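You operate a simulated robot arm through the tools that you are given. There is no shell and no other tool. Be economical: measure what you need, move in short steps, check, and stop when the job is done.

You run a simulated two-armed robot. Do the job below in one go: nothing can be reset, and whatever is moved stays where it is left.

JOB
Put one of the rolled straps from the third shelf from the bottom of the yellow rack on the top shelf of the yellow rack. Take the purple shuttle on the top of the steel bench and put it away on the shuttle rack on the brown cabinet. Put the buoy on the top of the steel bench away on the second shelf from the bottom of the orange rack. Open the net ends drawer. Do these in any order. Set down upright: buoy.

It is judged by the outcome, as a careful person would: the job done as asked, and still so three seconds after it is handed in. It fails if anything else is knocked over, pushed out of place, dropped, spilled or broken.

ROBOT AND FRAMES
Two 7-joint arms with fingered hands on one trunk, on a base that drives. Base frame: it is fixed to the floor where the robot stands at the start and does not move with it; the origin is under the middle of the robot, x ahead of it, y to its left, z up. Units: mm, degrees, N and s.
The left shoulder is at the start at [30, 121, 1138], the right one opposite. With the tool pointing down near the work surface each hand reaches from about 240 to 700 mm from the robot's upright axis, wherever it stands, measured 20 degrees to its own side. Places, roughly: buoy (12x12x15 cm) [400, -2300, 900]; net ends drawer [-5500, -8100, 700]; purple shuttle (12x2x3 cm) [400, -2100, 900]; rolled strap (8x8x4 cm) [500, 300, 1100]; second shelf of the orange rack [-5400, 4600, 600]; shuttle rack on the brown cabinet (18x47 cm) [-10420, -8780, 900]; top shelf of the yellow rack [600, 700, 1400]. Payload 4 kg a hand.
Tool frame (each hand has its own): the origin (TCP) lies between the finger pads and is the grasp point; the fingertips stand 19 mm ahead of it; z points along the fingers, y is the line along which they close. Largest opening 120 mm; the body of the gripper starts 53 mm behind the TCP. The gripper is a hand of 3 fingers: y runs from the thumb to the fingers, the wrist lies at [0, 0, -219] in the tool frame.
Orientation is that of the tool frame in the base frame, as a unit quaternion [x, y, z, w]. With the fingers straight down and closing along the base's y, the tool's x points along the base's -x, its y along +y and its z along -z.

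CONTROLS
- The arms move only by the tool move_arm. It takes "left_plan", "right_plan" or both (then of equal length, played together; a hand with none holds still); each is a list of rows, each an object (a shift or turn left out is 0) with "translation": the shift along the base's x, y, z in mm, a list of three; "rotation": the turn, a rotation vector about the base's x, y, z in degrees, a list of three. In form: [{"translation": [tx, ty, tz], "rotation": [ax, ay, az]}, ...]. A call has 1 to 10 rows; each row is the pose to reach, as a shift and turn from the pose commanded when the call began. Rows are played at 5 a second. More than 50 mm and 8.6 degrees between two rows, and nothing of the call is played. A pose out of reach is approached as far as the arm can. The call stops where the force on the tool passes 40 N (or 10 N more than at its start, if that is more) or the arm is blocked; 0.2 s more then pass. In this call time passes only in rows, and 0.2 s behind the last. It gives the time, the measured TCP pose, the force on the tool (base axes), the opening and the grip force at its end, in the units of the frame above (readings bear some noise), with the torque about the TCP (base axes, N m) and any sound that the robot's microphone picked up.
- Cameras (640 x 400 px; columns grow to the right, rows downward): "scene" is now at [58.1, -29.1, 1696.7]; the picture's right is [-0.37, -0.93, 0.00], its down [-0.62, 0.25, -0.74] and it looks along [0.69, -0.27, -0.67] (base axes); focal length 258 px, centre (320, 200). "left" rides on the left gripper at [-66, -4, -79] in its tool frame; the picture's right is [0.05, -1.00, 0.00], its down [0.76, 0.04, -0.64] and it looks along [0.64, 0.03, 0.77] (tool axes); focal length 251 px, centre (320, 200). "right" rides on the right gripper at [66, -4, -79] in its tool frame; the picture's right is [0.05, 1.00, 0.00], its down [-0.76, 0.04, -0.64] and it looks along [-0.64, 0.04, 0.77] (tool axes); focal length 251 px, centre (320, 200). There is no depth. A picture from a camera that has moved, and an enlarged one, comes with that camera's place and axes in the base frame and with its lens.
- grab_frame(camera): a new picture of that camera. It takes no simulated time.
- raise_lower(by): slides the trunk up (or, below 0, down) by that many mm; the arms and the scene camera ride with it, the base frame stays. It gives what a move gives, with no picture.
- steer(legs): drives the robot by 1 to 6 legs, each [ahead, turn to the left] in mm and degrees, along the robot's own axes; the way and the turn of a leg run together, so that a leg with both is an arc; at most 1500 mm and 180 degrees a leg. The arms and the cameras ride along, it lands a little off, and it stops where it bumps. It gives what a move gives.
- finger_targets(finger1, finger2, thumb_bend, hand): sets how far each is bent, from 0 (flat) to 100 (curled in); at 30 the hand is open as for a grip, at 70 the pads meet at the TCP. One left out holds its place. A second passes; each finger stops where it meets its share of the squeeze, and holds until it gets a number again. It is the only way to open and close the hand. It gives what a move gives, with no picture; readings hold the bend of each and the force on the fingers (four entries, about 0 where the hand has none), thumb and palm.
- aim_head(pan, tilt): turns the head with the scene camera to pan (to the left, within 120 degrees either way) and tilt (down, from -29 to 69), counted from straight ahead of the robot. It gives what a move gives.
- close_up(camera, box): a new picture of the part [left, top, right, bottom] of that camera's present view, enlarged. It takes no simulated time.
- sign_off(): hands the job in; it is judged then, once.

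Go step by step. Nothing tells you exact positions but the pictures and the camera data: compare them with the known pose of the tool, close in by small moves and look again before you grip or let go. The budget is 165 turns and 130 pictures, counting those below and the enlarged ones. Unless the task says otherwise, let go and move clear before handing in, and close with one line.

The tools are called after "Emit:" as name(argument=value, ...) on one line, values as JSON. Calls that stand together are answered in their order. move_arm: Moves the arms, as the interface text tells. Its arguments: {"type":"object","properties":{"left_plan":{"type":"array","items":{"type":"object","properties":{"translation":{"type":"array","items":{"type":"number"}},"rotation":{"type":"array","items":{"type":"number"}}}}},"right_plan":{"type":"array","items":{"type":"object","properties":{"translation":{"type":"array","items":{"type":"number"}},"rotation":{"type":"array","items":{"type":"number"}}}}}},"required":[]} The other tools are called the same way: raise_lower (by) slides the trunk up or down; finger_targets (finger1, finger2, thumb_bend, hand) moves the fingers one by one; steer (legs) drives the base; aim_head (pan, tilt) turns the head that bears the scene camera; grab_frame (camera) takes a picture; close_up (camera, box) takes an enlarged picture of a part of a camera's view; sign_off () hands the job in.

At the start:

```text
time: 0.0
left_ee_pos: [372.3, 70.1, 1260.8]
left_tcp_rot: [-0.003, 1.0, 0.0, 0.001]
left_contact_force: [-0.2, 0.7, 0.4]
left_moment: [0.01, 0.0, 0.02]
left_width: 120.0
left_grasp_force: 0.1
left_shape: jaw
left_bend: [30.0, 30.0, 30.0]
left_finger forces: [0.0, 0.1, 0.0, 0.0, 0.0, 0.0]
right_ee_pos: [348.6, -280.3, 1286.5]
right_tcp_rot: [-0.003, 1.0, -0.001, 0.001]
right_contact_force: [-0.7, 0.1, -0.1]
right_moment: [0.01, 0.02, 0.03]
right_width: 119.9
right_grasp_force: 0.1
right_shape: jaw
right_bend: [30.0, 30.0, 30.0]
right_finger forces: [0.0, 0.0, 0.0, 0.0, 0.0, 0.0]
trunk travel left (down, up): [-350.0, 190.0]
robot x, y, heading: [0.6, 0.8, 0.3]
head pan, tilt: [-21.4, 42.1]
```

scene: 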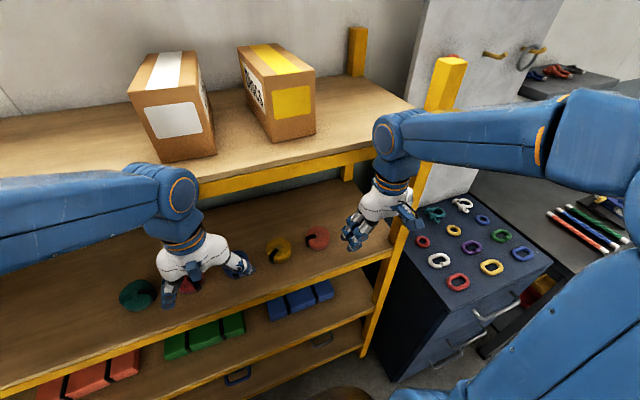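
right: 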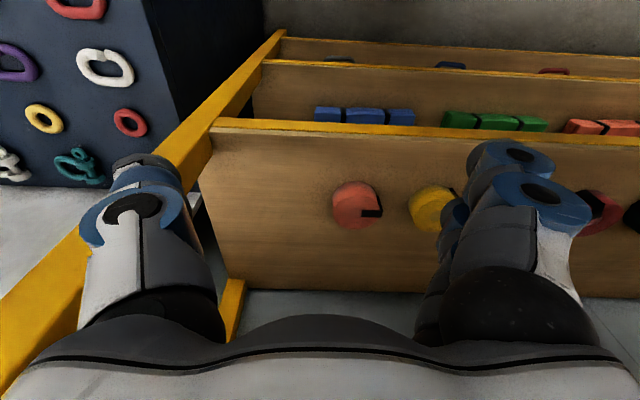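
left: 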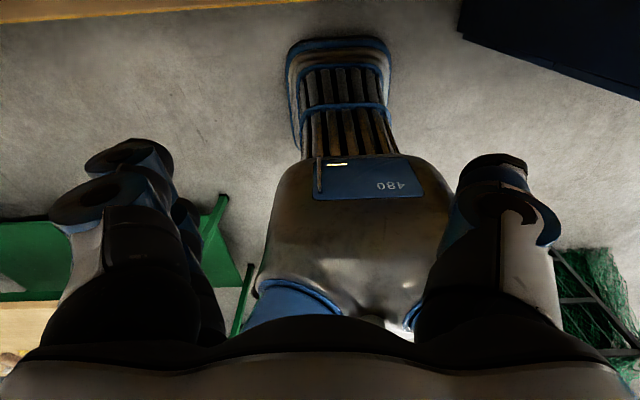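

I see the yellow rack ahead with rolled straps (discs) on the third shelf and boxes on the top shelf. First I look closer at the shelf geometry.

Emit:
aim_head(pan=0, tilt=40)

Emit:
grab_frame(camera="scene")

Emit:
aim_head(pan=-90, tilt=25)

Emit:
grab_frame(camera="scene")

```text
time: 0.8
left_ee_pos: [372.9, 69.6, 1261.4]
left_tcp_rot: [-0.004, 1.0, 0.0, 0.0]
left_contact_force: [-0.5, 0.8, 0.4]
left_moment: [0.01, 0.0, -0.02]
left_width: 120.0
left_grasp_force: 0.0
left_shape: jaw
left_bend: [30.0, 30.0, 30.0]
left_finger forces: [0.0, 0.0, 0.0, 0.0, 0.1, 0.1]
right_ee_pos: [349.7, -279.5, 1285.5]
right_tcp_rot: [-0.003, 1.0, 0.0, -0.001]
right_contact_force: [0.3, -0.2, 1.1]
right_moment: [-0.02, 0.0, 0.04]
right_width: 119.9
right_grasp_force: 0.0
right_shape: jaw
right_bend: [30.0, 30.0, 30.0]
right_finger forces: [0.0, 0.0, 0.0, 0.1, 0.0, 0.1]
trunk travel left (down, up): [-350.0, 190.0]
robot x, y, heading: [2.1, -1.3, 0.0]
head pan, tilt: [0.0, 40.0]
```

```text
126 pictures are left
camera scene: at [65.4, 1.2, 1699.8], right [0.0, -1.0, 0.0], down [-0.64, 0.0, -0.77], along [0.77, 0.0, -0.64], focal length 258 px, centre (320, 200)
```

scene: 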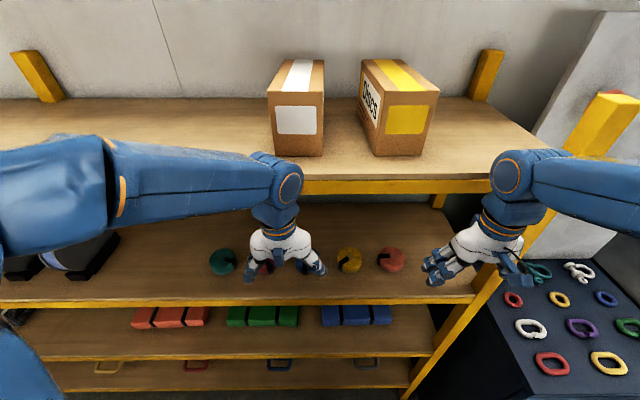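

```text
time: 2.5
left_ee_pos: [372.2, 70.3, 1263.1]
left_tcp_rot: [-0.004, 1.0, 0.0, -0.001]
left_contact_force: [0.0, 0.4, 0.4]
left_moment: [0.0, 0.02, -0.03]
left_width: 120.1
left_grasp_force: 0.0
left_shape: jaw
left_bend: [30.0, 30.0, 30.0]
left_finger forces: [0.1, 0.0, 0.0, 0.0, 0.1, 0.0]
right_ee_pos: [349.7, -280.0, 1285.4]
right_tcp_rot: [-0.003, 1.0, 0.0, -0.001]
right_contact_force: [-0.1, -0.7, -0.2]
right_moment: [0.01, 0.0, 0.0]
right_width: 119.7
right_grasp_force: 0.1
right_shape: jaw
right_bend: [30.0, 30.0, 30.0]
right_finger forces: [0.1, 0.0, 0.1, 0.1, 0.0, 0.0]
trunk travel left (down, up): [-350.0, 190.0]
robot x, y, heading: [1.6, 1.7, 0.1]
head pan, tilt: [-90.0, 25.0]
```

```text
125 pictures are left
camera scene: at [-19.6, -90.8, 1723.1], right [-1.0, 0.0, 0.0], down [0.0, 0.42, -0.91], along [0.0, -0.91, -0.42], focal length 258 px, centre (320, 200)
```

scene: 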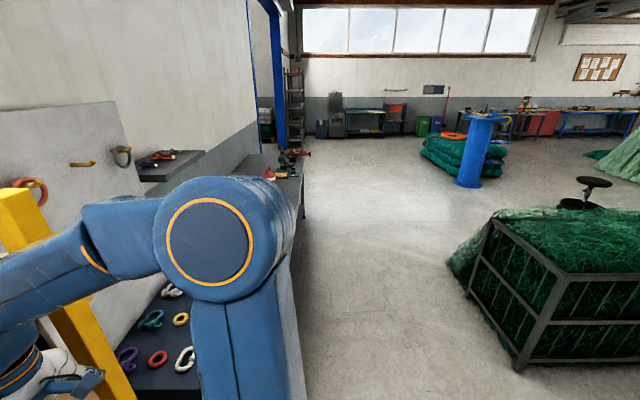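

The rack front is at about x 395, shelf 3 near z 1105, top shelf near z 1460. I'll use the left hand for the teal strap (about [495, 265]), tilting the hand forward 30°.

Emit:
move_arm(left_plan=[{"translation": [-10, 32, -7], "rotation": [0, -5, 0]}, {"translation": [-20, 65, -14], "rotation": [0, -10, 0]}, {"translation": [-30, 97, -20], "rotation": [0, -15, 0]}, {"translation": [-40, 130, -27], "rotation": [0, -20, 0]}, {"translation": [-50, 162, -34], "rotation": [0, -25, 0]}, {"translation": [-60, 195, -40], "rotation": [0, -30, 0]}])

Emit:
aim_head(pan=15, tilt=40)

Emit:
grab_frame(camera="scene")

Emit:
grab_frame(camera="left")

```text
time: 3.9
left_ee_pos: [329.9, 274.6, 1234.8]
left_tcp_rot: [-0.003, 0.966, -0.001, 0.259]
left_contact_force: [-0.9, 0.9, -1.2]
left_moment: [-0.06, 0.0, -0.02]
left_width: 120.0
left_grasp_force: 0.0
left_shape: jaw
left_bend: [30.0, 30.0, 30.0]
left_finger forces: [0.1, 0.1, 0.1, 0.1, 0.0, 0.1]
left hand out of reach, approached as far as the arm can: row 5, 6
right_ee_pos: [348.4, -278.7, 1284.8]
right_tcp_rot: [-0.003, 1.0, 0.0, 0.0]
right_contact_force: [-0.3, 0.0, 0.4]
right_moment: [0.0, -0.01, 0.01]
right_width: 119.9
right_grasp_force: 0.0
right_shape: jaw
right_bend: [30.0, 30.0, 30.0]
right_finger forces: [0.0, 0.0, 0.1, 0.0, 0.0, 0.0]
trunk travel left (down, up): [-350.0, 190.0]
robot x, y, heading: [0.6, 2.9, 0.1]
head pan, tilt: [-90.0, 25.0]
```

```text
time: 5.7
left_ee_pos: [329.7, 273.5, 1234.3]
left_tcp_rot: [-0.003, 0.966, -0.002, 0.259]
left_contact_force: [-0.3, -0.3, -0.4]
left_moment: [0.01, 0.01, -0.01]
left_width: 119.9
left_grasp_force: 0.1
left_shape: jaw
left_bend: [30.0, 30.0, 30.0]
left_finger forces: [0.1, 0.0, 0.0, 0.0, 0.0, 0.1]
right_ee_pos: [349.3, -280.6, 1284.9]
right_tcp_rot: [-0.002, 1.0, 0.0, 0.001]
right_contact_force: [0.3, 0.2, -1.0]
right_moment: [0.0, 0.0, 0.02]
right_width: 119.9
right_grasp_force: 0.0
right_shape: jaw
right_bend: [30.0, 30.0, 30.0]
right_finger forces: [0.1, 0.0, 0.0, 0.1, 0.0, 0.1]
trunk travel left (down, up): [-350.0, 190.0]
robot x, y, heading: [1.0, -1.1, -0.2]
head pan, tilt: [15.0, 40.0]
```

```text
124 pictures are left
camera scene: at [62.4, 23.3, 1699.8], right [0.26, -0.97, 0.0], down [-0.62, -0.17, -0.77], along [0.74, 0.2, -0.64], focal length 258 px, centre (320, 200)
```

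scene: 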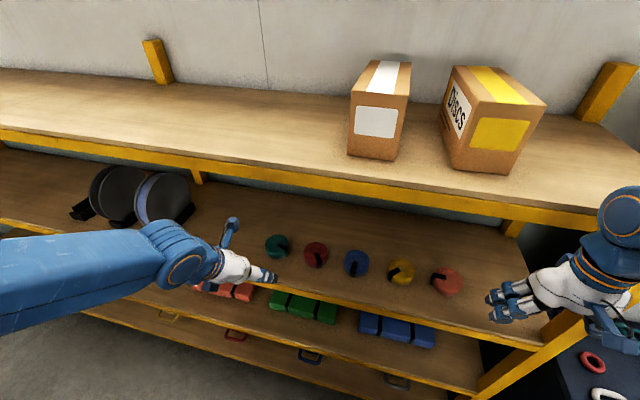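

```text
123 pictures are left
camera left: at [347.6, 271.5, 1335.8], right [-0.04, -1.0, -0.02], down [-0.98, 0.04, 0.18], along [-0.18, 0.03, -0.98], focal length 251 px, centre (320, 200)
```

left: 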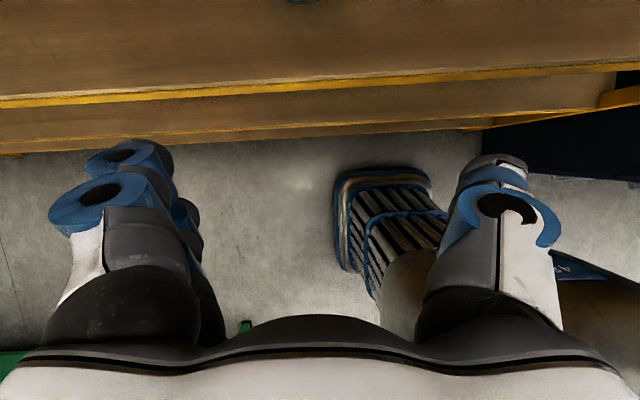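

Top shelf left of the boxes is free. I extend the left hand forward over the teal strap.

Emit:
move_arm(left_plan=[{"translation": [40, -2, 0]}, {"translation": [80, -4, 0]}, {"translation": [120, -5, 0]}])

Emit:
grab_frame(camera="left")

Emit:
grab_frame(camera="scene")

```text
time: 6.5
left_ee_pos: [450.0, 269.6, 1233.3]
left_tcp_rot: [-0.004, 0.966, 0.0, 0.257]
left_contact_force: [0.5, 1.1, -0.3]
left_moment: [0.0, 0.02, -0.02]
left_width: 119.9
left_grasp_force: 0.0
left_shape: jaw
left_bend: [30.0, 30.0, 30.0]
left_finger forces: [0.0, 0.0, 0.0, 0.0, 0.1, 0.1]
right_ee_pos: [350.3, -280.0, 1286.4]
right_tcp_rot: [-0.004, 1.0, 0.0, 0.0]
right_contact_force: [0.2, 0.0, 0.1]
right_moment: [0.01, 0.02, 0.0]
right_width: 120.1
right_grasp_force: 0.1
right_shape: jaw
right_bend: [30.0, 30.0, 30.0]
right_finger forces: [0.1, 0.1, 0.0, 0.1, 0.0, 0.0]
trunk travel left (down, up): [-350.0, 190.0]
robot x, y, heading: [-0.0, 2.8, -0.0]
head pan, tilt: [15.0, 40.0]
```

```text
122 pictures are left
camera left: at [467.7, 268.7, 1334.5], right [-0.04, -1.0, -0.02], down [-0.98, 0.04, 0.18], along [-0.18, 0.03, -0.98], focal length 251 px, centre (320, 200)
```

left: 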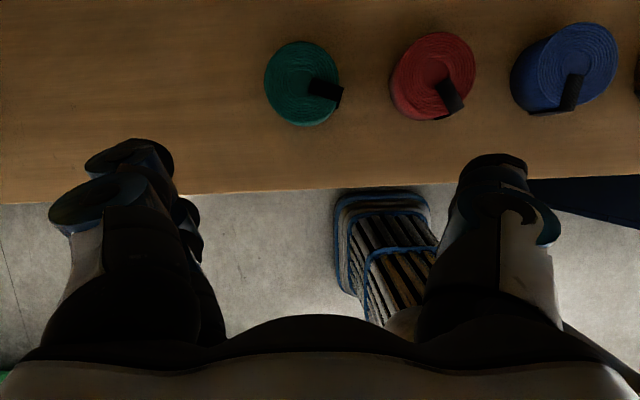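

```text
121 pictures are left
camera scene: at [64.3, 23.2, 1699.7], right [0.26, -0.97, 0.0], down [-0.62, -0.17, -0.77], along [0.74, 0.2, -0.64], focal length 258 px, centre (320, 200)
```

scene: 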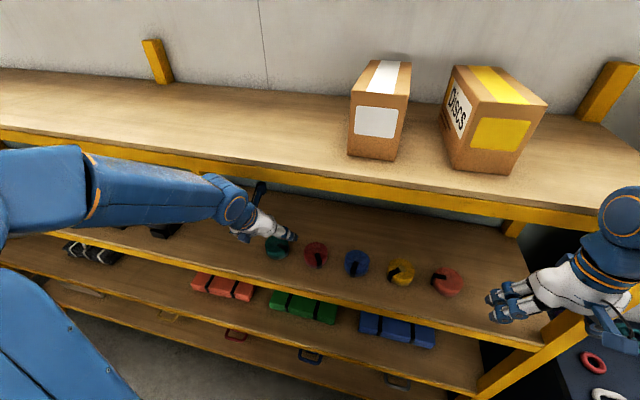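

Cross-checking the two views puts shelf 3 at z≈1050, front edge x≈424, and the teal strap at about [533, 288]. I come down closer.

Emit:
move_arm(left_plan=[{"translation": [20, 6, -30]}, {"translation": [40, 12, -65]}, {"translation": [55, 17, -95]}])

Emit:
grab_frame(camera="left")

Emit:
close_up(camera="scene", box=[220, 170, 380, 270])

```text
time: 7.3
left_ee_pos: [504.6, 287.7, 1137.9]
left_tcp_rot: [-0.003, 0.966, -0.001, 0.259]
left_contact_force: [0.5, -0.6, 0.6]
left_moment: [0.0, 0.01, 0.02]
left_width: 120.0
left_grasp_force: 0.0
left_shape: jaw
left_bend: [30.0, 30.0, 30.0]
left_finger forces: [0.0, 0.0, 0.0, 0.0, 0.0, 0.1]
right_ee_pos: [349.7, -280.2, 1284.7]
right_tcp_rot: [-0.002, 1.0, 0.0, 0.0]
right_contact_force: [-0.5, 0.1, 0.0]
right_moment: [0.02, 0.0, 0.03]
right_width: 119.9
right_grasp_force: 0.0
right_shape: jaw
right_bend: [30.0, 30.0, 30.0]
right_finger forces: [0.0, 0.0, 0.0, 0.1, 0.1, 0.1]
trunk travel left (down, up): [-350.0, 190.0]
robot x, y, heading: [1.0, 0.1, 0.2]
head pan, tilt: [15.0, 40.0]
```

```text
120 pictures are left
camera left: at [521.9, 286.5, 1239.6], right [-0.04, -1.0, -0.02], down [-0.98, 0.04, 0.18], along [-0.17, 0.03, -0.98], focal length 251 px, centre (320, 200)
```

left: 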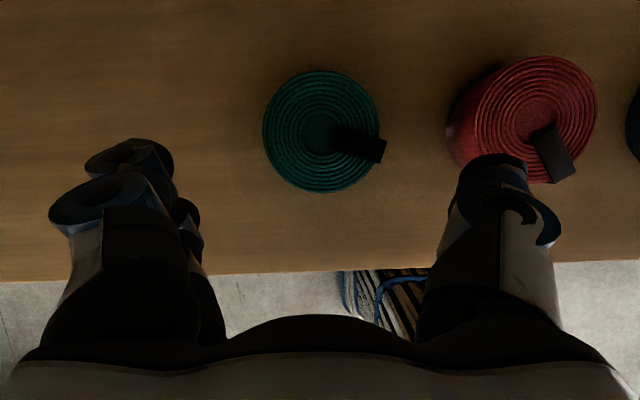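

```text
4.00 times, centred on (300, 220) of scene
camera zoom: at [63.2, 23.9, 1699.8], right [0.26, -0.97, 0.0], down [-0.62, -0.17, -0.77], along [0.74, 0.2, -0.64], focal length 1032 px, centre (400, 120)
```

zoom: 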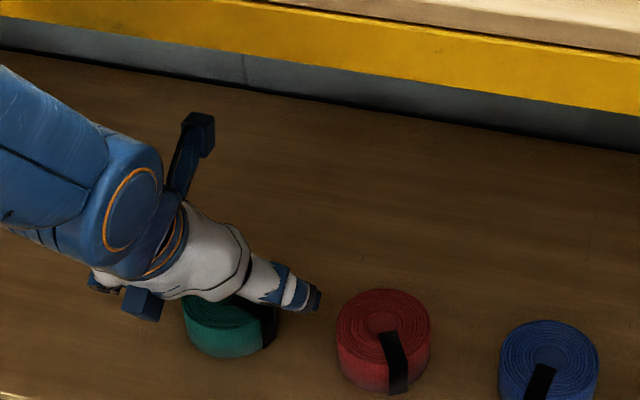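

Refined: strap centre ≈[539, 290], its top ≈1060. I lower the hand around it and check.

Emit:
move_arm(left_plan=[{"translation": [17, 2, -35]}, {"translation": [34, 3, -65]}, {"translation": [34, 3, -80]}])

Emit:
grab_frame(camera="left")

Emit:
close_up(camera="scene", box=[220, 170, 380, 270])

```text
time: 8.1
left_ee_pos: [538.8, 285.4, 1064.4]
left_tcp_rot: [-0.003, 0.964, 0.0, 0.266]
left_contact_force: [-5.5, -7.0, 37.9]
left_moment: [1.26, 0.22, 0.81]
left_width: 119.9
left_grasp_force: 0.0
left_shape: jaw
left_bend: [30.0, 24.0, 30.0]
left_finger forces: [0.0, 25.7, 0.0, 0.0, 11.5, 0.0]
right_ee_pos: [345.7, -283.8, 1286.8]
right_tcp_rot: [-0.003, 1.0, 0.001, 0.002]
right_contact_force: [0.8, -0.1, 0.9]
right_moment: [-0.02, 0.04, 0.0]
right_width: 120.0
right_grasp_force: 0.0
right_shape: jaw
right_bend: [30.0, 30.0, 30.0]
right_finger forces: [0.1, 0.0, 0.0, 0.0, 0.0, 0.0]
trunk travel left (down, up): [-350.0, 190.0]
robot x, y, heading: [2.7, -3.1, 0.0]
head pan, tilt: [15.0, 40.0]
```

```text
118 pictures are left
camera left: at [554.2, 284.2, 1166.7], right [-0.04, -1.0, -0.03], down [-0.99, 0.04, 0.16], along [-0.16, 0.03, -0.99], focal length 251 px, centre (320, 200)
```

left: 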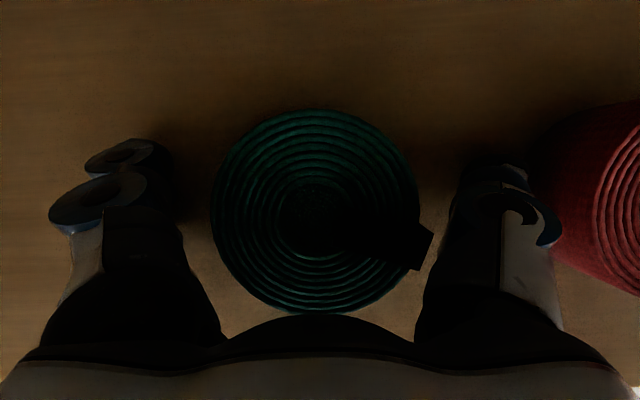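

```text
4.00 times, centred on (300, 220) of scene
camera zoom: at [56.9, 19.8, 1700.5], right [0.26, -0.97, 0.0], down [-0.62, -0.16, -0.77], along [0.74, 0.2, -0.64], focal length 1032 px, centre (400, 120)
```

zoom: 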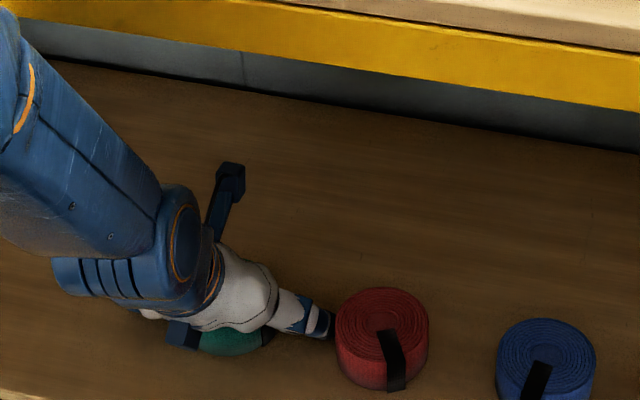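

The lower finger rests on the shelf; the strap is well centred. I lift a few mm and close.

Emit:
move_arm(left_plan=[{"translation": [-3, 1, 8]}])

Emit:
finger_targets(hand="left", finger1=70, finger2=70, thumb_bend=70)

Emit:
grab_frame(camera="left")

```text
time: 8.5
left_ee_pos: [536.3, 289.4, 1066.1]
left_tcp_rot: [-0.003, 0.966, 0.0, 0.257]
left_contact_force: [4.7, -0.7, 10.5]
left_moment: [0.65, -0.07, -0.33]
left_width: 119.9
left_grasp_force: 0.1
left_shape: jaw
left_bend: [30.0, 27.0, 28.0]
left_finger forces: [0.0, 9.2, 0.1, 0.0, 1.4, 0.0]
right_ee_pos: [349.0, -280.3, 1284.7]
right_tcp_rot: [-0.003, 1.0, 0.001, 0.001]
right_contact_force: [0.1, -0.1, -0.2]
right_moment: [0.02, -0.03, 0.01]
right_width: 120.1
right_grasp_force: 0.0
right_shape: jaw
right_bend: [30.0, 30.0, 30.0]
right_finger forces: [0.1, 0.0, 0.0, 0.1, 0.0, 0.1]
trunk travel left (down, up): [-350.0, 190.0]
robot x, y, heading: [0.1, 2.0, -0.1]
head pan, tilt: [15.0, 40.0]
```

```text
time: 9.5
left_ee_pos: [536.7, 287.2, 1072.0]
left_tcp_rot: [-0.002, 0.964, -0.002, 0.265]
left_contact_force: [-4.8, -3.9, 21.9]
left_moment: [0.6, 0.15, 0.39]
left_width: 79.8
left_grasp_force: 35.3
left_shape: fingers
left_bend: [54.0, 34.0, 58.0]
left_finger forces: [23.1, 16.3, 0.0, 0.0, 30.8, 0.0]
right_ee_pos: [346.0, -281.8, 1286.5]
right_tcp_rot: [-0.003, 1.0, 0.0, 0.001]
right_contact_force: [-0.5, 0.5, 0.9]
right_moment: [0.0, 0.0, 0.01]
right_width: 119.8
right_grasp_force: 0.1
right_shape: jaw
right_bend: [30.0, 30.0, 30.0]
right_finger forces: [0.1, 0.0, 0.1, 0.0, 0.0, 0.1]
trunk travel left (down, up): [-350.0, 190.0]
robot x, y, heading: [4.1, -2.2, -0.2]
head pan, tilt: [15.0, 40.0]
stopped (left hand): the force on the tool passed its limit at 40 N (the readings are from after the stop); the commanded pose is now the measured one
```

```text
116 pictures are left
camera left: at [552.2, 285.9, 1174.1], right [-0.04, -1.0, -0.02], down [-0.99, 0.04, 0.16], along [-0.16, 0.03, -0.99], focal length 251 px, centre (320, 200)
```

left: 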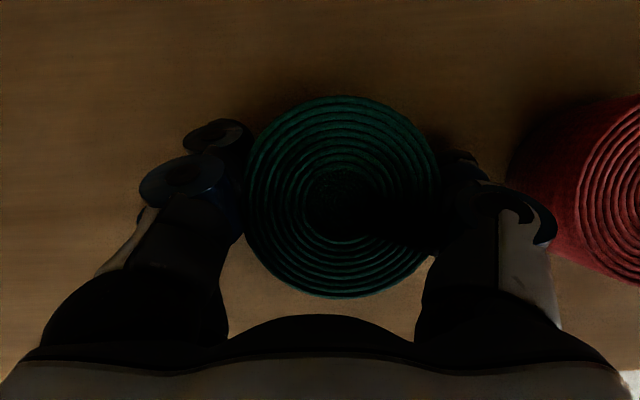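

Gripped between thumb and finger 1, finger 2 still rubbing the shelf. I lift a few mm and close finger 2 fully.

Emit:
move_arm(left_plan=[{"translation": [0, 0, 6]}])

Emit:
finger_targets(hand="left", finger1=75, finger2=75, thumb_bend=75)

Emit:
grab_frame(camera="left")

```text
time: 9.9
left_ee_pos: [537.0, 290.1, 1074.6]
left_tcp_rot: [-0.004, 0.965, -0.001, 0.262]
left_contact_force: [0.3, 2.7, 4.1]
left_moment: [0.53, 0.05, -0.04]
left_width: 79.9
left_grasp_force: 28.5
left_shape: fingers
left_bend: [53.0, 35.0, 59.0]
left_finger forces: [26.0, 6.2, 0.1, 0.1, 25.6, 0.0]
right_ee_pos: [349.2, -280.3, 1285.9]
right_tcp_rot: [-0.003, 1.0, 0.0, 0.0]
right_contact_force: [0.4, 0.0, 0.1]
right_moment: [-0.01, 0.02, -0.01]
right_width: 119.6
right_grasp_force: 0.1
right_shape: jaw
right_bend: [30.0, 30.0, 30.0]
right_finger forces: [0.0, 0.1, 0.0, 0.0, 0.1, 0.0]
trunk travel left (down, up): [-350.0, 190.0]
robot x, y, heading: [1.4, -0.9, 0.1]
head pan, tilt: [15.0, 40.0]
```

```text
time: 10.9
left_ee_pos: [535.5, 289.1, 1075.4]
left_tcp_rot: [-0.003, 0.965, -0.001, 0.264]
left_contact_force: [-1.5, 6.5, 12.1]
left_moment: [0.63, 0.04, 0.12]
left_width: 82.6
left_grasp_force: 33.9
left_shape: fingers
left_bend: [45.0, 40.0, 59.0]
left_finger forces: [26.7, 9.9, 0.0, 0.0, 31.4, 0.1]
right_ee_pos: [347.8, -279.6, 1285.8]
right_tcp_rot: [-0.003, 1.0, 0.0, 0.001]
right_contact_force: [0.4, 0.3, 0.0]
right_moment: [0.0, 0.0, 0.05]
right_width: 120.2
right_grasp_force: 0.1
right_shape: jaw
right_bend: [30.0, 30.0, 30.0]
right_finger forces: [0.1, 0.0, 0.0, 0.0, 0.1, 0.1]
trunk travel left (down, up): [-350.0, 190.0]
robot x, y, heading: [-1.7, -3.5, -0.0]
head pan, tilt: [15.0, 40.0]
```

```text
115 pictures are left
camera left: at [552.6, 288.1, 1177.1], right [-0.04, -1.0, -0.02], down [-0.99, 0.04, 0.17], along [-0.17, 0.03, -0.99], focal length 251 px, centre (320, 200)
```

left: 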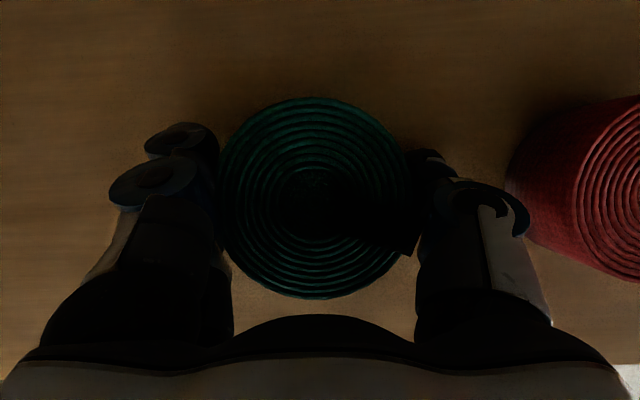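

Three-point grip. I lift slightly, check it holds, then draw it out of the shelf while retracting the right hand from the rack.

Emit:
move_arm(left_plan=[{"translation": [0, 0, 10]}, {"translation": [0, 0, 25]}, {"translation": [-30, 0, 45]}, {"translation": [-75, 0, 60]}, {"translation": [-120, 0, 75]}, {"translation": [-165, 0, 80]}], right_plan=[{"translation": [-10, 0, 0]}, {"translation": [-20, 0, 0]}, {"translation": [-30, 0, 0]}, {"translation": [-40, 0, 0]}, {"translation": [-50, 0, 0]}, {"translation": [-60, 0, 0]}])

Emit:
grab_frame(camera="left")

Emit:
grab_frame(camera="scene")

```text
time: 12.3
left_ee_pos: [367.1, 287.2, 1154.8]
left_tcp_rot: [-0.003, 0.965, -0.002, 0.262]
left_contact_force: [0.0, 0.0, -0.7]
left_moment: [-0.03, -0.06, 0.01]
left_width: 82.2
left_grasp_force: 26.1
left_shape: fingers
left_bend: [45.0, 45.0, 59.0]
left_finger forces: [23.6, 2.7, 0.1, 0.0, 26.9, 0.0]
right_ee_pos: [287.4, -279.1, 1286.2]
right_tcp_rot: [-0.003, 1.0, 0.0, 0.001]
right_contact_force: [-0.4, 0.2, 0.7]
right_moment: [0.0, -0.04, -0.01]
right_width: 119.6
right_grasp_force: 0.0
right_shape: jaw
right_bend: [30.0, 30.0, 30.0]
right_finger forces: [0.0, 0.1, 0.0, 0.0, 0.0, 0.1]
trunk travel left (down, up): [-350.0, 190.0]
robot x, y, heading: [0.6, -3.8, 0.2]
head pan, tilt: [15.0, 40.0]
```

```text
114 pictures are left
camera left: at [384.6, 286.9, 1256.7], right [-0.04, -1.0, -0.02], down [-0.99, 0.04, 0.17], along [-0.17, 0.03, -0.99], focal length 251 px, centre (320, 200)
```

left: 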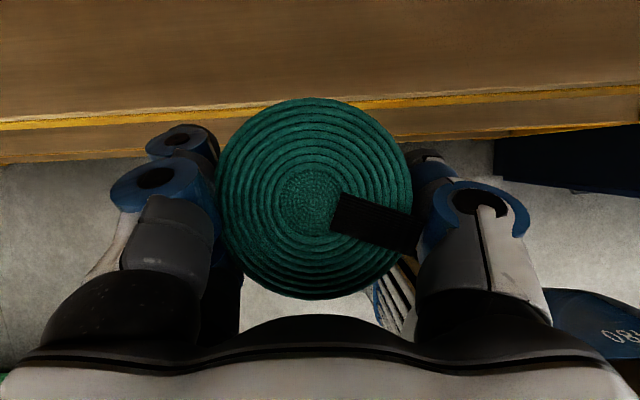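

```text
113 pictures are left
camera scene: at [59.4, 23.8, 1699.9], right [0.26, -0.97, 0.0], down [-0.62, -0.17, -0.77], along [0.74, 0.2, -0.64], focal length 258 px, centre (320, 200)
```

scene: 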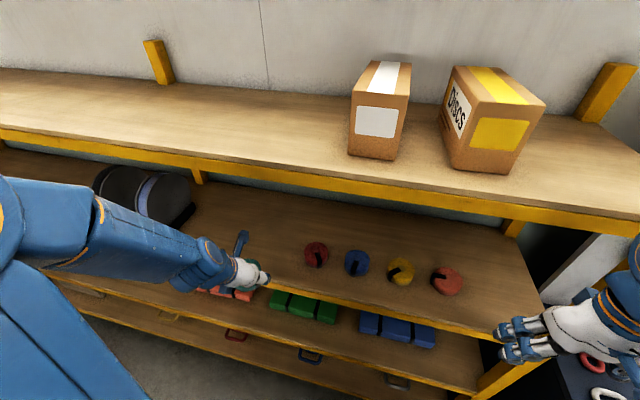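

Held nicely. Now raise the trunk.

Emit:
raise_lower(by=190)

Emit:
move_arm(left_plan=[{"translation": [-5, 0, 45]}, {"translation": [-10, 0, 90]}, {"translation": [-10, 0, 135]}, {"translation": [-5, 0, 175]}])

Emit:
grab_frame(camera="left")

Emit:
grab_frame(camera="scene")

```text
time: 14.4
left_ee_pos: [369.8, 288.8, 1343.8]
left_tcp_rot: [-0.003, 0.965, -0.002, 0.261]
left_contact_force: [0.4, -0.1, -2.6]
left_moment: [0.03, 0.0, 0.01]
left_width: 82.4
left_grasp_force: 26.4
left_shape: fingers
left_bend: [45.0, 45.0, 59.0]
left_finger forces: [23.6, 2.6, 0.1, 0.1, 26.9, 0.0]
right_ee_pos: [289.6, -279.9, 1474.4]
right_tcp_rot: [-0.002, 1.0, 0.0, 0.0]
right_contact_force: [-0.9, 0.1, 0.6]
right_moment: [-0.04, -0.03, 0.0]
right_width: 120.0
right_grasp_force: 0.0
right_shape: jaw
right_bend: [30.0, 30.0, 30.0]
right_finger forces: [0.0, 0.1, 0.1, 0.0, 0.0, 0.0]
trunk travel left (down, up): [-540.0, 0.0]
robot x, y, heading: [0.8, -1.0, 0.1]
head pan, tilt: [15.0, 40.0]
```

```text
time: 15.4
left_ee_pos: [368.1, 288.6, 1518.6]
left_tcp_rot: [-0.004, 0.965, -0.001, 0.262]
left_contact_force: [0.8, -0.2, -1.6]
left_moment: [0.03, -0.01, -0.01]
left_width: 82.2
left_grasp_force: 26.4
left_shape: fingers
left_bend: [45.0, 45.0, 59.0]
left_finger forces: [23.2, 3.0, 0.0, 0.1, 26.8, 0.0]
right_ee_pos: [292.2, -280.8, 1474.4]
right_tcp_rot: [-0.002, 1.0, 0.0, -0.001]
right_contact_force: [1.1, -0.5, -0.2]
right_moment: [0.0, 0.02, 0.0]
right_width: 119.6
right_grasp_force: 0.1
right_shape: jaw
right_bend: [30.0, 30.0, 30.0]
right_finger forces: [0.0, 0.1, 0.0, 0.1, 0.0, 0.0]
trunk travel left (down, up): [-540.0, 0.0]
robot x, y, heading: [-0.1, 0.2, 0.0]
head pan, tilt: [15.0, 40.0]
```

```text
112 pictures are left
camera left: at [384.6, 287.9, 1620.5], right [-0.04, -1.0, -0.02], down [-0.98, 0.04, 0.17], along [-0.17, 0.03, -0.99], focal length 251 px, centre (320, 200)
```

left: 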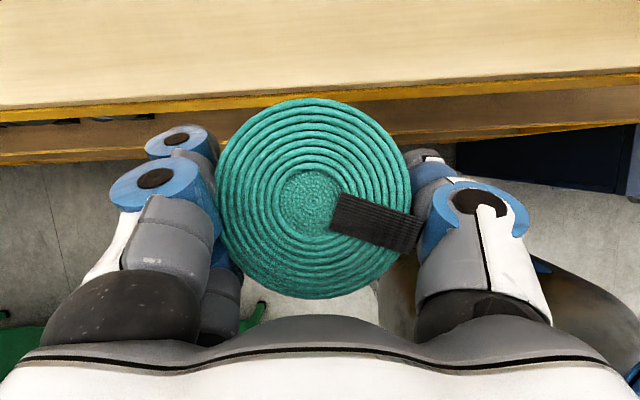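

```text
111 pictures are left
camera scene: at [65.7, 22.7, 1889.7], right [0.26, -0.97, 0.0], down [-0.62, -0.17, -0.76], along [0.74, 0.2, -0.64], focal length 258 px, centre (320, 200)
```

scene: 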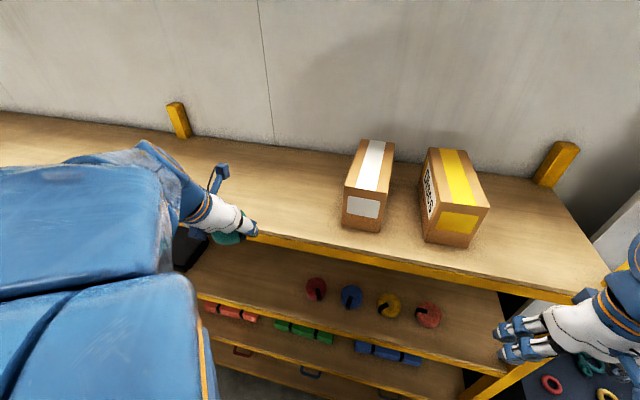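

Top shelf is around z 1375–1430. I move in over the shelf and descend partway.

Emit:
move_arm(left_plan=[{"translation": [45, 0, 0]}, {"translation": [90, 0, 0]}, {"translation": [130, 0, 0]}, {"translation": [160, 0, -10]}, {"translation": [160, 0, -35]}])

Emit:
grab_frame(camera="left")

Emit:
close_up(camera="scene", box=[180, 130, 340, 280])

```text
time: 16.6
left_ee_pos: [526.3, 289.6, 1482.5]
left_tcp_rot: [-0.003, 0.965, -0.001, 0.261]
left_contact_force: [0.3, 0.1, -2.7]
left_moment: [0.01, 0.0, -0.01]
left_width: 82.3
left_grasp_force: 25.9
left_shape: fingers
left_bend: [45.0, 45.0, 59.0]
left_finger forces: [23.0, 3.1, 0.0, 0.0, 26.8, 0.2]
right_ee_pos: [290.0, -278.7, 1475.3]
right_tcp_rot: [-0.003, 1.0, 0.0, 0.0]
right_contact_force: [0.3, 0.8, -0.3]
right_moment: [0.01, 0.01, 0.01]
right_width: 120.0
right_grasp_force: 0.1
right_shape: jaw
right_bend: [30.0, 30.0, 30.0]
right_finger forces: [0.1, 0.1, 0.1, 0.0, 0.0, 0.0]
trunk travel left (down, up): [-540.0, 0.0]
robot x, y, heading: [-0.3, 1.0, -0.0]
head pan, tilt: [15.0, 40.0]
```

```text
110 pictures are left
camera left: at [543.8, 288.8, 1584.9], right [-0.04, -1.0, -0.02], down [-0.98, 0.04, 0.17], along [-0.17, 0.03, -0.99], focal length 251 px, centre (320, 200)
```

left: 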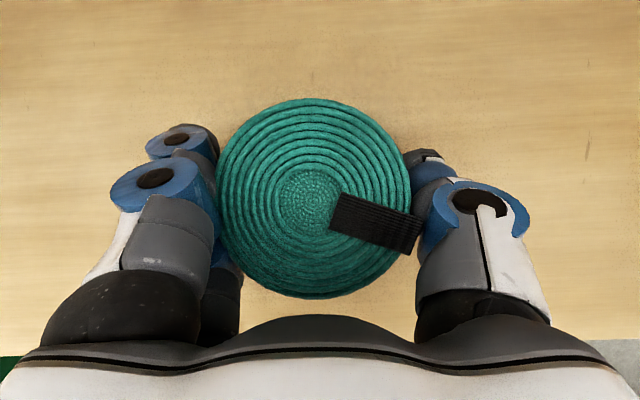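

```text
2.67 times, centred on (260, 205) of scene
camera zoom: at [63.6, 24.1, 1889.8], right [0.26, -0.97, 0.0], down [-0.62, -0.17, -0.77], along [0.74, 0.2, -0.64], focal length 688 px, centre (480, 187)
```

zoom: 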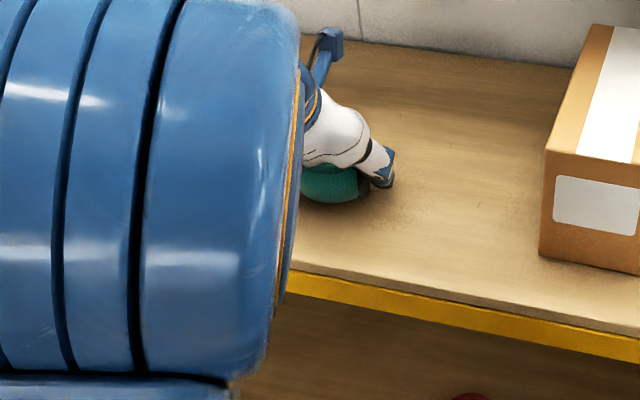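

Over the shelf. Descend slowly until contact.

Emit:
move_arm(left_plan=[{"translation": [0, 0, -6]}, {"translation": [0, 0, -12]}, {"translation": [0, 0, -18]}, {"translation": [0, 0, -24]}, {"translation": [0, 0, -30]}, {"translation": [0, 0, -36]}, {"translation": [0, 0, -42]}, {"translation": [0, 0, -48]}, {"translation": [0, 0, -54]}, {"translation": [0, 0, -60]}])

Emit:
grab_frame(camera="left")

```text
time: 17.4
left_ee_pos: [526.1, 288.2, 1475.3]
left_tcp_rot: [-0.003, 0.962, 0.0, 0.271]
left_contact_force: [-6.7, -4.3, 21.4]
left_moment: [1.37, 0.17, 0.4]
left_width: 82.2
left_grasp_force: 39.3
left_shape: fingers
left_bend: [45.0, 44.0, 59.0]
left_finger forces: [24.7, 26.4, 0.0, 0.1, 27.3, 0.1]
right_ee_pos: [286.1, -281.3, 1475.4]
right_tcp_rot: [-0.004, 1.0, 0.002, 0.002]
right_contact_force: [0.5, -1.0, 0.0]
right_moment: [-0.01, 0.0, -0.01]
right_width: 119.8
right_grasp_force: 0.1
right_shape: jaw
right_bend: [30.0, 30.0, 30.0]
right_finger forces: [0.0, 0.0, 0.1, 0.0, 0.0, 0.0]
trunk travel left (down, up): [-540.0, 0.0]
robot x, y, heading: [2.2, -1.2, 0.1]
head pan, tilt: [15.0, 40.0]
stopped in row 4 (left hand): the force on the tool passed its limit at 45 N (the readings are from after the stop); the commanded pose is now the measured one
```

```text
108 pictures are left
camera left: at [541.1, 286.3, 1577.7], right [-0.04, -1.0, -0.03], down [-0.99, 0.04, 0.15], along [-0.15, 0.03, -0.99], focal length 251 px, centre (320, 200)
```

left: 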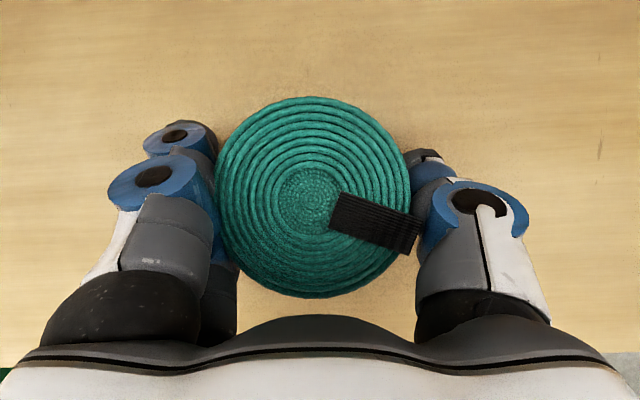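

The hand is down on the shelf with the strap at most a few mm above it. Open the hand.

Emit:
finger_targets(hand="left", finger1=30, finger2=30, thumb_bend=30)

Emit:
move_arm(left_plan=[{"translation": [0, 0, 15]}, {"translation": [-10, 0, 45]}, {"translation": [-30, 0, 80]}, {"translation": [-75, 0, 90]}, {"translation": [-120, 0, 90]}, {"translation": [-165, 0, 90]}])

Emit:
grab_frame(camera="left")

Emit:
grab_frame(camera="scene")

```text
time: 18.4
left_ee_pos: [527.7, 288.5, 1472.8]
left_tcp_rot: [-0.005, 0.964, -0.001, 0.267]
left_contact_force: [-1.2, -0.4, 5.5]
left_moment: [0.43, 0.08, 0.08]
left_width: 127.8
left_grasp_force: 2.7
left_shape: fingers
left_bend: [30.0, 28.0, 30.0]
left_finger forces: [0.0, 5.1, 0.0, 0.0, 0.0, 0.0]
right_ee_pos: [288.1, -279.8, 1474.9]
right_tcp_rot: [-0.002, 1.0, 0.0, -0.001]
right_contact_force: [-0.4, -0.2, -0.8]
right_moment: [0.0, 0.04, 0.01]
right_width: 119.9
right_grasp_force: 0.2
right_shape: jaw
right_bend: [30.0, 30.0, 30.0]
right_finger forces: [0.0, 0.1, 0.0, 0.0, 0.0, 0.0]
trunk travel left (down, up): [-540.0, 0.0]
robot x, y, heading: [0.9, 2.9, 0.1]
head pan, tilt: [15.0, 40.0]
```

```text
time: 19.8
left_ee_pos: [359.6, 288.2, 1564.5]
left_tcp_rot: [-0.004, 0.963, -0.001, 0.268]
left_contact_force: [0.0, -0.1, 0.1]
left_moment: [0.04, -0.05, 0.0]
left_width: 127.9
left_grasp_force: 0.1
left_shape: fingers
left_bend: [30.0, 30.0, 30.0]
left_finger forces: [0.0, 0.0, 0.0, 0.0, 0.1, 0.0]
right_ee_pos: [287.6, -280.2, 1475.2]
right_tcp_rot: [-0.003, 1.0, 0.001, 0.001]
right_contact_force: [-0.1, -0.5, -0.5]
right_moment: [0.02, -0.03, 0.01]
right_width: 119.9
right_grasp_force: 0.1
right_shape: jaw
right_bend: [30.0, 30.0, 30.0]
right_finger forces: [0.0, 0.0, 0.0, 0.0, 0.0, 0.0]
trunk travel left (down, up): [-540.0, 0.0]
robot x, y, heading: [0.3, 3.2, 0.1]
head pan, tilt: [15.0, 40.0]
```

```text
107 pictures are left
camera left: at [375.7, 287.8, 1666.7], right [-0.04, -1.0, -0.02], down [-0.99, 0.04, 0.16], along [-0.15, 0.03, -0.99], focal length 251 px, centre (320, 200)
```

left: 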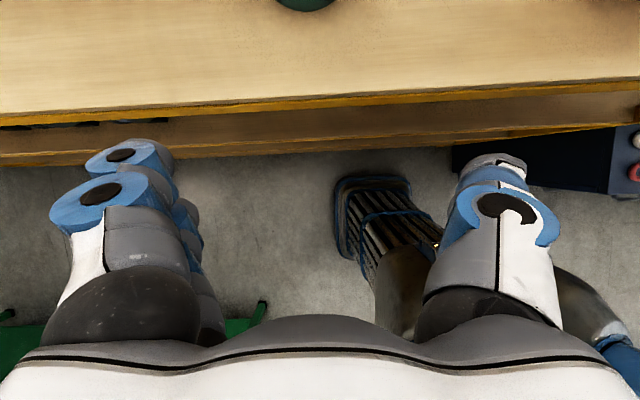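

```text
106 pictures are left
camera scene: at [60.6, 22.1, 1889.9], right [0.26, -0.97, 0.0], down [-0.62, -0.17, -0.77], along [0.74, 0.2, -0.64], focal length 258 px, centre (320, 200)
```

scene: 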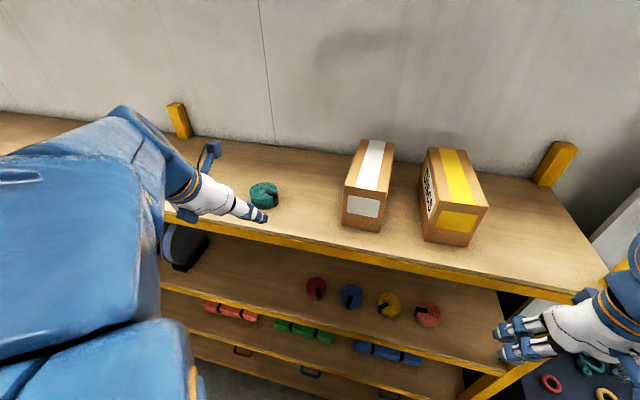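

Strap is on the top shelf. I lower the trunk and survey behind and right before driving.

Emit:
raise_lower(by=-190)

Emit:
aim_head(pan=-120, tilt=25)

Emit:
grab_frame(camera="scene")

Emit:
aim_head(pan=120, tilt=25)

Emit:
grab_frame(camera="scene")

```text
time: 21.9
left_ee_pos: [362.6, 290.0, 1373.9]
left_tcp_rot: [-0.004, 0.964, -0.001, 0.268]
left_contact_force: [-0.8, 0.5, -0.3]
left_moment: [-0.01, -0.01, 0.01]
left_width: 128.4
left_grasp_force: 0.0
left_shape: fingers
left_bend: [30.0, 30.0, 30.0]
left_finger forces: [0.0, 0.0, 0.0, 0.0, 0.0, 0.0]
right_ee_pos: [287.7, -280.1, 1284.7]
right_tcp_rot: [-0.002, 1.0, 0.001, 0.0]
right_contact_force: [0.1, -0.7, -0.2]
right_moment: [0.03, -0.02, 0.01]
right_width: 119.8
right_grasp_force: 0.1
right_shape: jaw
right_bend: [30.0, 30.0, 30.0]
right_finger forces: [0.0, 0.0, 0.1, 0.0, 0.0, 0.0]
trunk travel left (down, up): [-350.0, 190.0]
robot x, y, heading: [-2.7, 3.5, -0.1]
head pan, tilt: [15.0, 40.0]
```

```text
time: 24.0
left_ee_pos: [362.5, 289.5, 1373.5]
left_tcp_rot: [-0.004, 0.964, -0.002, 0.267]
left_contact_force: [-0.3, -0.3, -1.0]
left_moment: [-0.02, 0.02, 0.0]
left_width: 128.0
left_grasp_force: 0.1
left_shape: fingers
left_bend: [30.0, 30.0, 30.0]
left_finger forces: [0.1, 0.0, 0.0, 0.0, 0.0, 0.0]
right_ee_pos: [288.9, -279.6, 1284.8]
right_tcp_rot: [-0.003, 1.0, 0.0, 0.0]
right_contact_force: [-0.3, -0.5, 0.4]
right_moment: [-0.03, -0.02, 0.01]
right_width: 120.0
right_grasp_force: 0.1
right_shape: jaw
right_bend: [30.0, 30.0, 30.0]
right_finger forces: [0.1, 0.0, 0.1, 0.0, 0.0, 0.0]
trunk travel left (down, up): [-350.0, 190.0]
robot x, y, heading: [0.7, 1.8, 0.1]
head pan, tilt: [-120.0, 25.0]
```

```text
105 pictures are left
camera scene: at [-65.8, -78.4, 1723.2], right [-0.87, 0.5, 0.0], down [0.21, 0.37, -0.91], along [-0.45, -0.79, -0.42], focal length 258 px, centre (320, 200)
```

scene: 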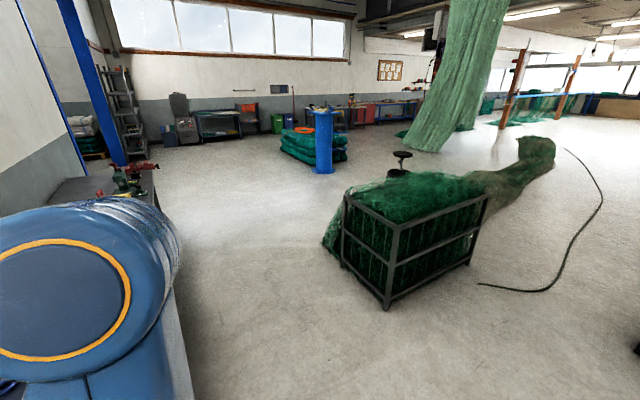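

```text
time: 27.4
left_ee_pos: [361.9, 290.4, 1374.1]
left_tcp_rot: [-0.004, 0.964, -0.001, 0.267]
left_contact_force: [0.5, -0.3, -0.4]
left_moment: [0.0, -0.01, -0.04]
left_width: 128.1
left_grasp_force: 0.0
left_shape: fingers
left_bend: [30.0, 30.0, 30.0]
left_finger forces: [0.0, 0.0, 0.1, 0.1, 0.1, 0.0]
right_ee_pos: [288.7, -279.8, 1285.3]
right_tcp_rot: [-0.003, 1.0, 0.0, 0.0]
right_contact_force: [-0.4, 0.0, -0.7]
right_moment: [0.01, 0.01, -0.01]
right_width: 119.8
right_grasp_force: 0.0
right_shape: jaw
right_bend: [30.0, 30.0, 30.0]
right_finger forces: [0.0, 0.0, 0.1, 0.0, 0.0, 0.0]
trunk travel left (down, up): [-350.0, 190.0]
robot x, y, heading: [0.2, 1.2, -0.3]
head pan, tilt: [120.0, 25.0]
```

```text
104 pictures are left
camera scene: at [-65.8, 81.2, 1723.2], right [0.87, 0.5, 0.0], down [0.21, -0.37, -0.91], along [-0.45, 0.79, -0.42], focal length 258 px, centre (320, 200)
```

scene: 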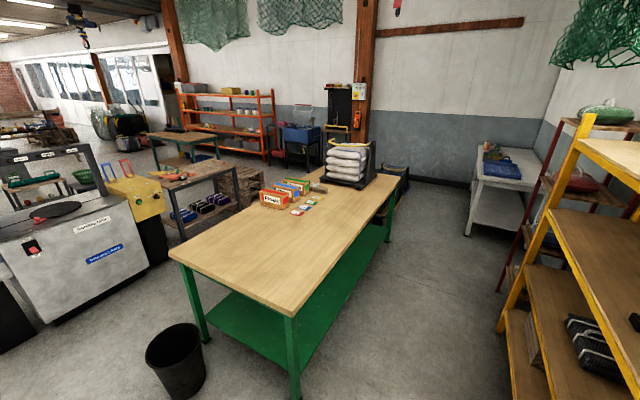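

Floor is clear behind and the corridor between bench and net cage runs along x≈-550. I drive there.

Emit:
steer(legs=[[-550, 0], [0, -90], [1100, 0], [900, 0], [0, 90]])

Emit:
aim_head(pan=0, tilt=35)

Emit:
grab_frame(camera="scene")

```text
time: 33.7
left_ee_pos: [-179.8, -295.0, 1365.4]
left_tcp_rot: [0.587, 0.766, -0.181, 0.189]
left_contact_force: [0.4, -0.1, 0.0]
left_moment: [0.01, -0.02, 0.0]
left_width: 128.3
left_grasp_force: 0.0
left_shape: fingers
left_bend: [30.0, 30.0, 30.0]
left_finger forces: [0.1, 0.0, 0.0, 0.0, 0.1, 0.1]
right_ee_pos: [-765.0, -349.7, 1286.4]
right_tcp_rot: [0.624, 0.781, 0.0, 0.001]
right_contact_force: [-0.1, -0.8, -0.4]
right_moment: [0.03, -0.03, 0.0]
right_width: 120.1
right_grasp_force: 0.0
right_shape: jaw
right_bend: [30.0, 30.0, 30.0]
right_finger forces: [0.1, 0.0, 0.1, 0.0, 0.0, 0.0]
trunk travel left (down, up): [-350.0, 190.0]
robot x, y, heading: [-509.6, 2.2, -78.9]
head pan, tilt: [120.0, 25.0]
stopped in leg 2: the robot was blocked; the commanded pose is now the measured one
```

```text
time: 35.7
left_ee_pos: [-179.5, -295.3, 1366.4]
left_tcp_rot: [0.587, 0.766, -0.182, 0.189]
left_contact_force: [-0.1, 0.2, 0.6]
left_moment: [0.01, -0.03, 0.02]
left_width: 128.1
left_grasp_force: 0.0
left_shape: fingers
left_bend: [30.0, 30.0, 30.0]
left_finger forces: [0.0, 0.0, 0.0, 0.0, 0.0, 0.0]
right_ee_pos: [-763.3, -348.3, 1286.6]
right_tcp_rot: [0.624, 0.781, -0.001, 0.001]
right_contact_force: [0.4, -0.7, 0.1]
right_moment: [-0.01, -0.06, 0.0]
right_width: 119.9
right_grasp_force: 0.1
right_shape: jaw
right_bend: [30.0, 30.0, 30.0]
right_finger forces: [0.0, 0.0, 0.1, 0.0, 0.1, 0.0]
trunk travel left (down, up): [-350.0, 190.0]
robot x, y, heading: [-510.1, 3.0, -79.2]
head pan, tilt: [0.0, 35.0]
```

```text
103 pictures are left
camera scene: at [-495.3, -59.8, 1707.4], right [-0.98, -0.19, 0.0], down [-0.11, 0.56, -0.82], along [0.16, -0.8, -0.57], focal length 258 px, centre (320, 200)
```

scene: 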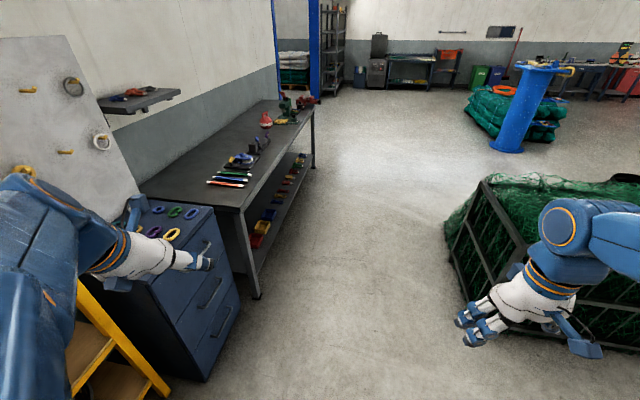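

Something blocked the last 11° of the turn. I look around the base.

Emit:
aim_head(pan=110, tilt=60)

Emit:
grab_frame(camera="scene")

Emit:
aim_head(pan=-110, tilt=60)

Emit:
grab_frame(camera="scene")

```text
time: 37.5
left_ee_pos: [-179.4, -295.6, 1366.8]
left_tcp_rot: [0.589, 0.765, -0.181, 0.189]
left_contact_force: [0.2, -0.9, 0.6]
left_moment: [-0.03, 0.01, -0.01]
left_width: 128.0
left_grasp_force: 0.1
left_shape: fingers
left_bend: [30.0, 30.0, 30.0]
left_finger forces: [0.1, 0.1, 0.1, 0.1, 0.0, 0.1]
right_ee_pos: [-762.2, -349.0, 1285.7]
right_tcp_rot: [0.624, 0.781, -0.001, 0.002]
right_contact_force: [0.6, 0.1, 0.9]
right_moment: [0.0, 0.01, 0.04]
right_width: 119.9
right_grasp_force: 0.1
right_shape: jaw
right_bend: [30.0, 30.0, 30.0]
right_finger forces: [0.0, 0.0, 0.1, 0.1, 0.1, 0.0]
trunk travel left (down, up): [-350.0, 190.0]
robot x, y, heading: [-508.8, 6.7, -78.8]
head pan, tilt: [110.0, 60.0]
```

```text
102 pictures are left
camera scene: at [-454.8, 60.8, 1673.1], right [0.51, -0.86, 0.0], down [-0.74, -0.45, -0.5], along [0.43, 0.26, -0.87], focal length 258 px, centre (320, 200)
```

scene: 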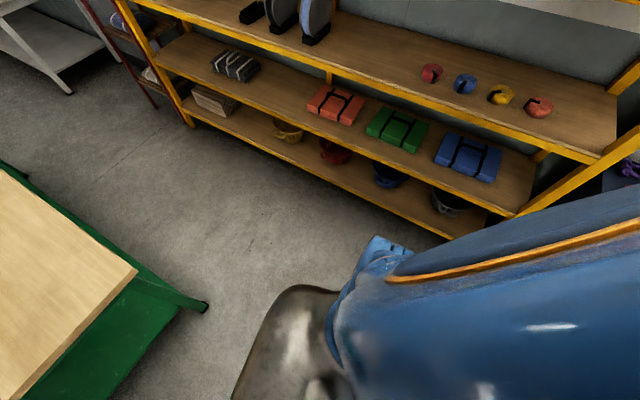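

```text
time: 40.7
left_ee_pos: [-177.9, -294.2, 1366.5]
left_tcp_rot: [0.587, 0.767, -0.18, 0.189]
left_contact_force: [0.1, 0.1, 1.2]
left_moment: [0.01, 0.03, 0.02]
left_width: 128.6
left_grasp_force: 0.1
left_shape: fingers
left_bend: [30.0, 30.0, 30.0]
left_finger forces: [0.0, 0.0, 0.0, 0.1, 0.1, 0.0]
right_ee_pos: [-762.0, -347.5, 1285.9]
right_tcp_rot: [0.624, 0.781, -0.001, 0.002]
right_contact_force: [-0.5, -0.1, 0.3]
right_moment: [-0.01, -0.04, 0.0]
right_width: 120.0
right_grasp_force: 0.1
right_shape: jaw
right_bend: [30.0, 30.0, 30.0]
right_finger forces: [0.0, 0.0, 0.0, 0.1, 0.0, 0.0]
trunk travel left (down, up): [-350.0, 190.0]
robot x, y, heading: [-506.8, 9.8, -79.2]
head pan, tilt: [-110.0, 60.0]
```

```text
101 pictures are left
camera scene: at [-481.2, -31.0, 1671.7], right [-0.88, -0.47, 0.0], down [-0.41, 0.77, -0.48], along [0.23, -0.42, -0.88], focal length 258 px, centre (320, 200)
```

scene: 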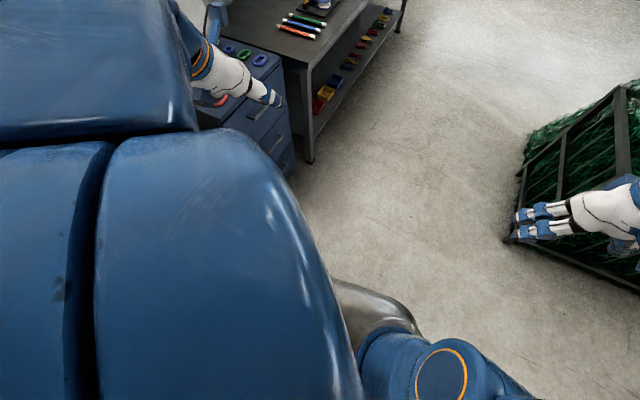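

Emit:
grab_frame(camera="scene")

```text
100 pictures are left
camera scene: at [-481.2, -31.0, 1671.7], right [-0.88, -0.47, 0.0], down [-0.41, 0.77, -0.48], along [0.23, -0.42, -0.88], focal length 258 px, centre (320, 200)
```

scene: 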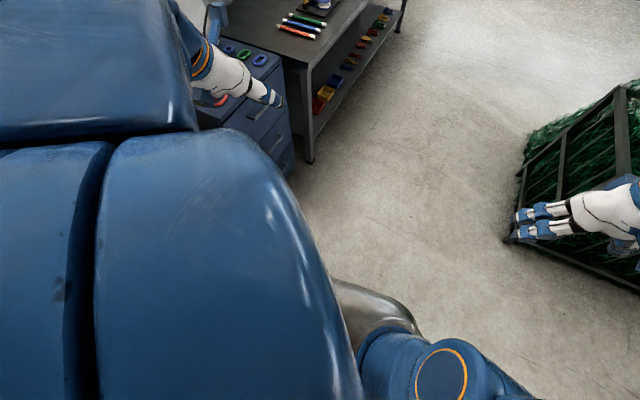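

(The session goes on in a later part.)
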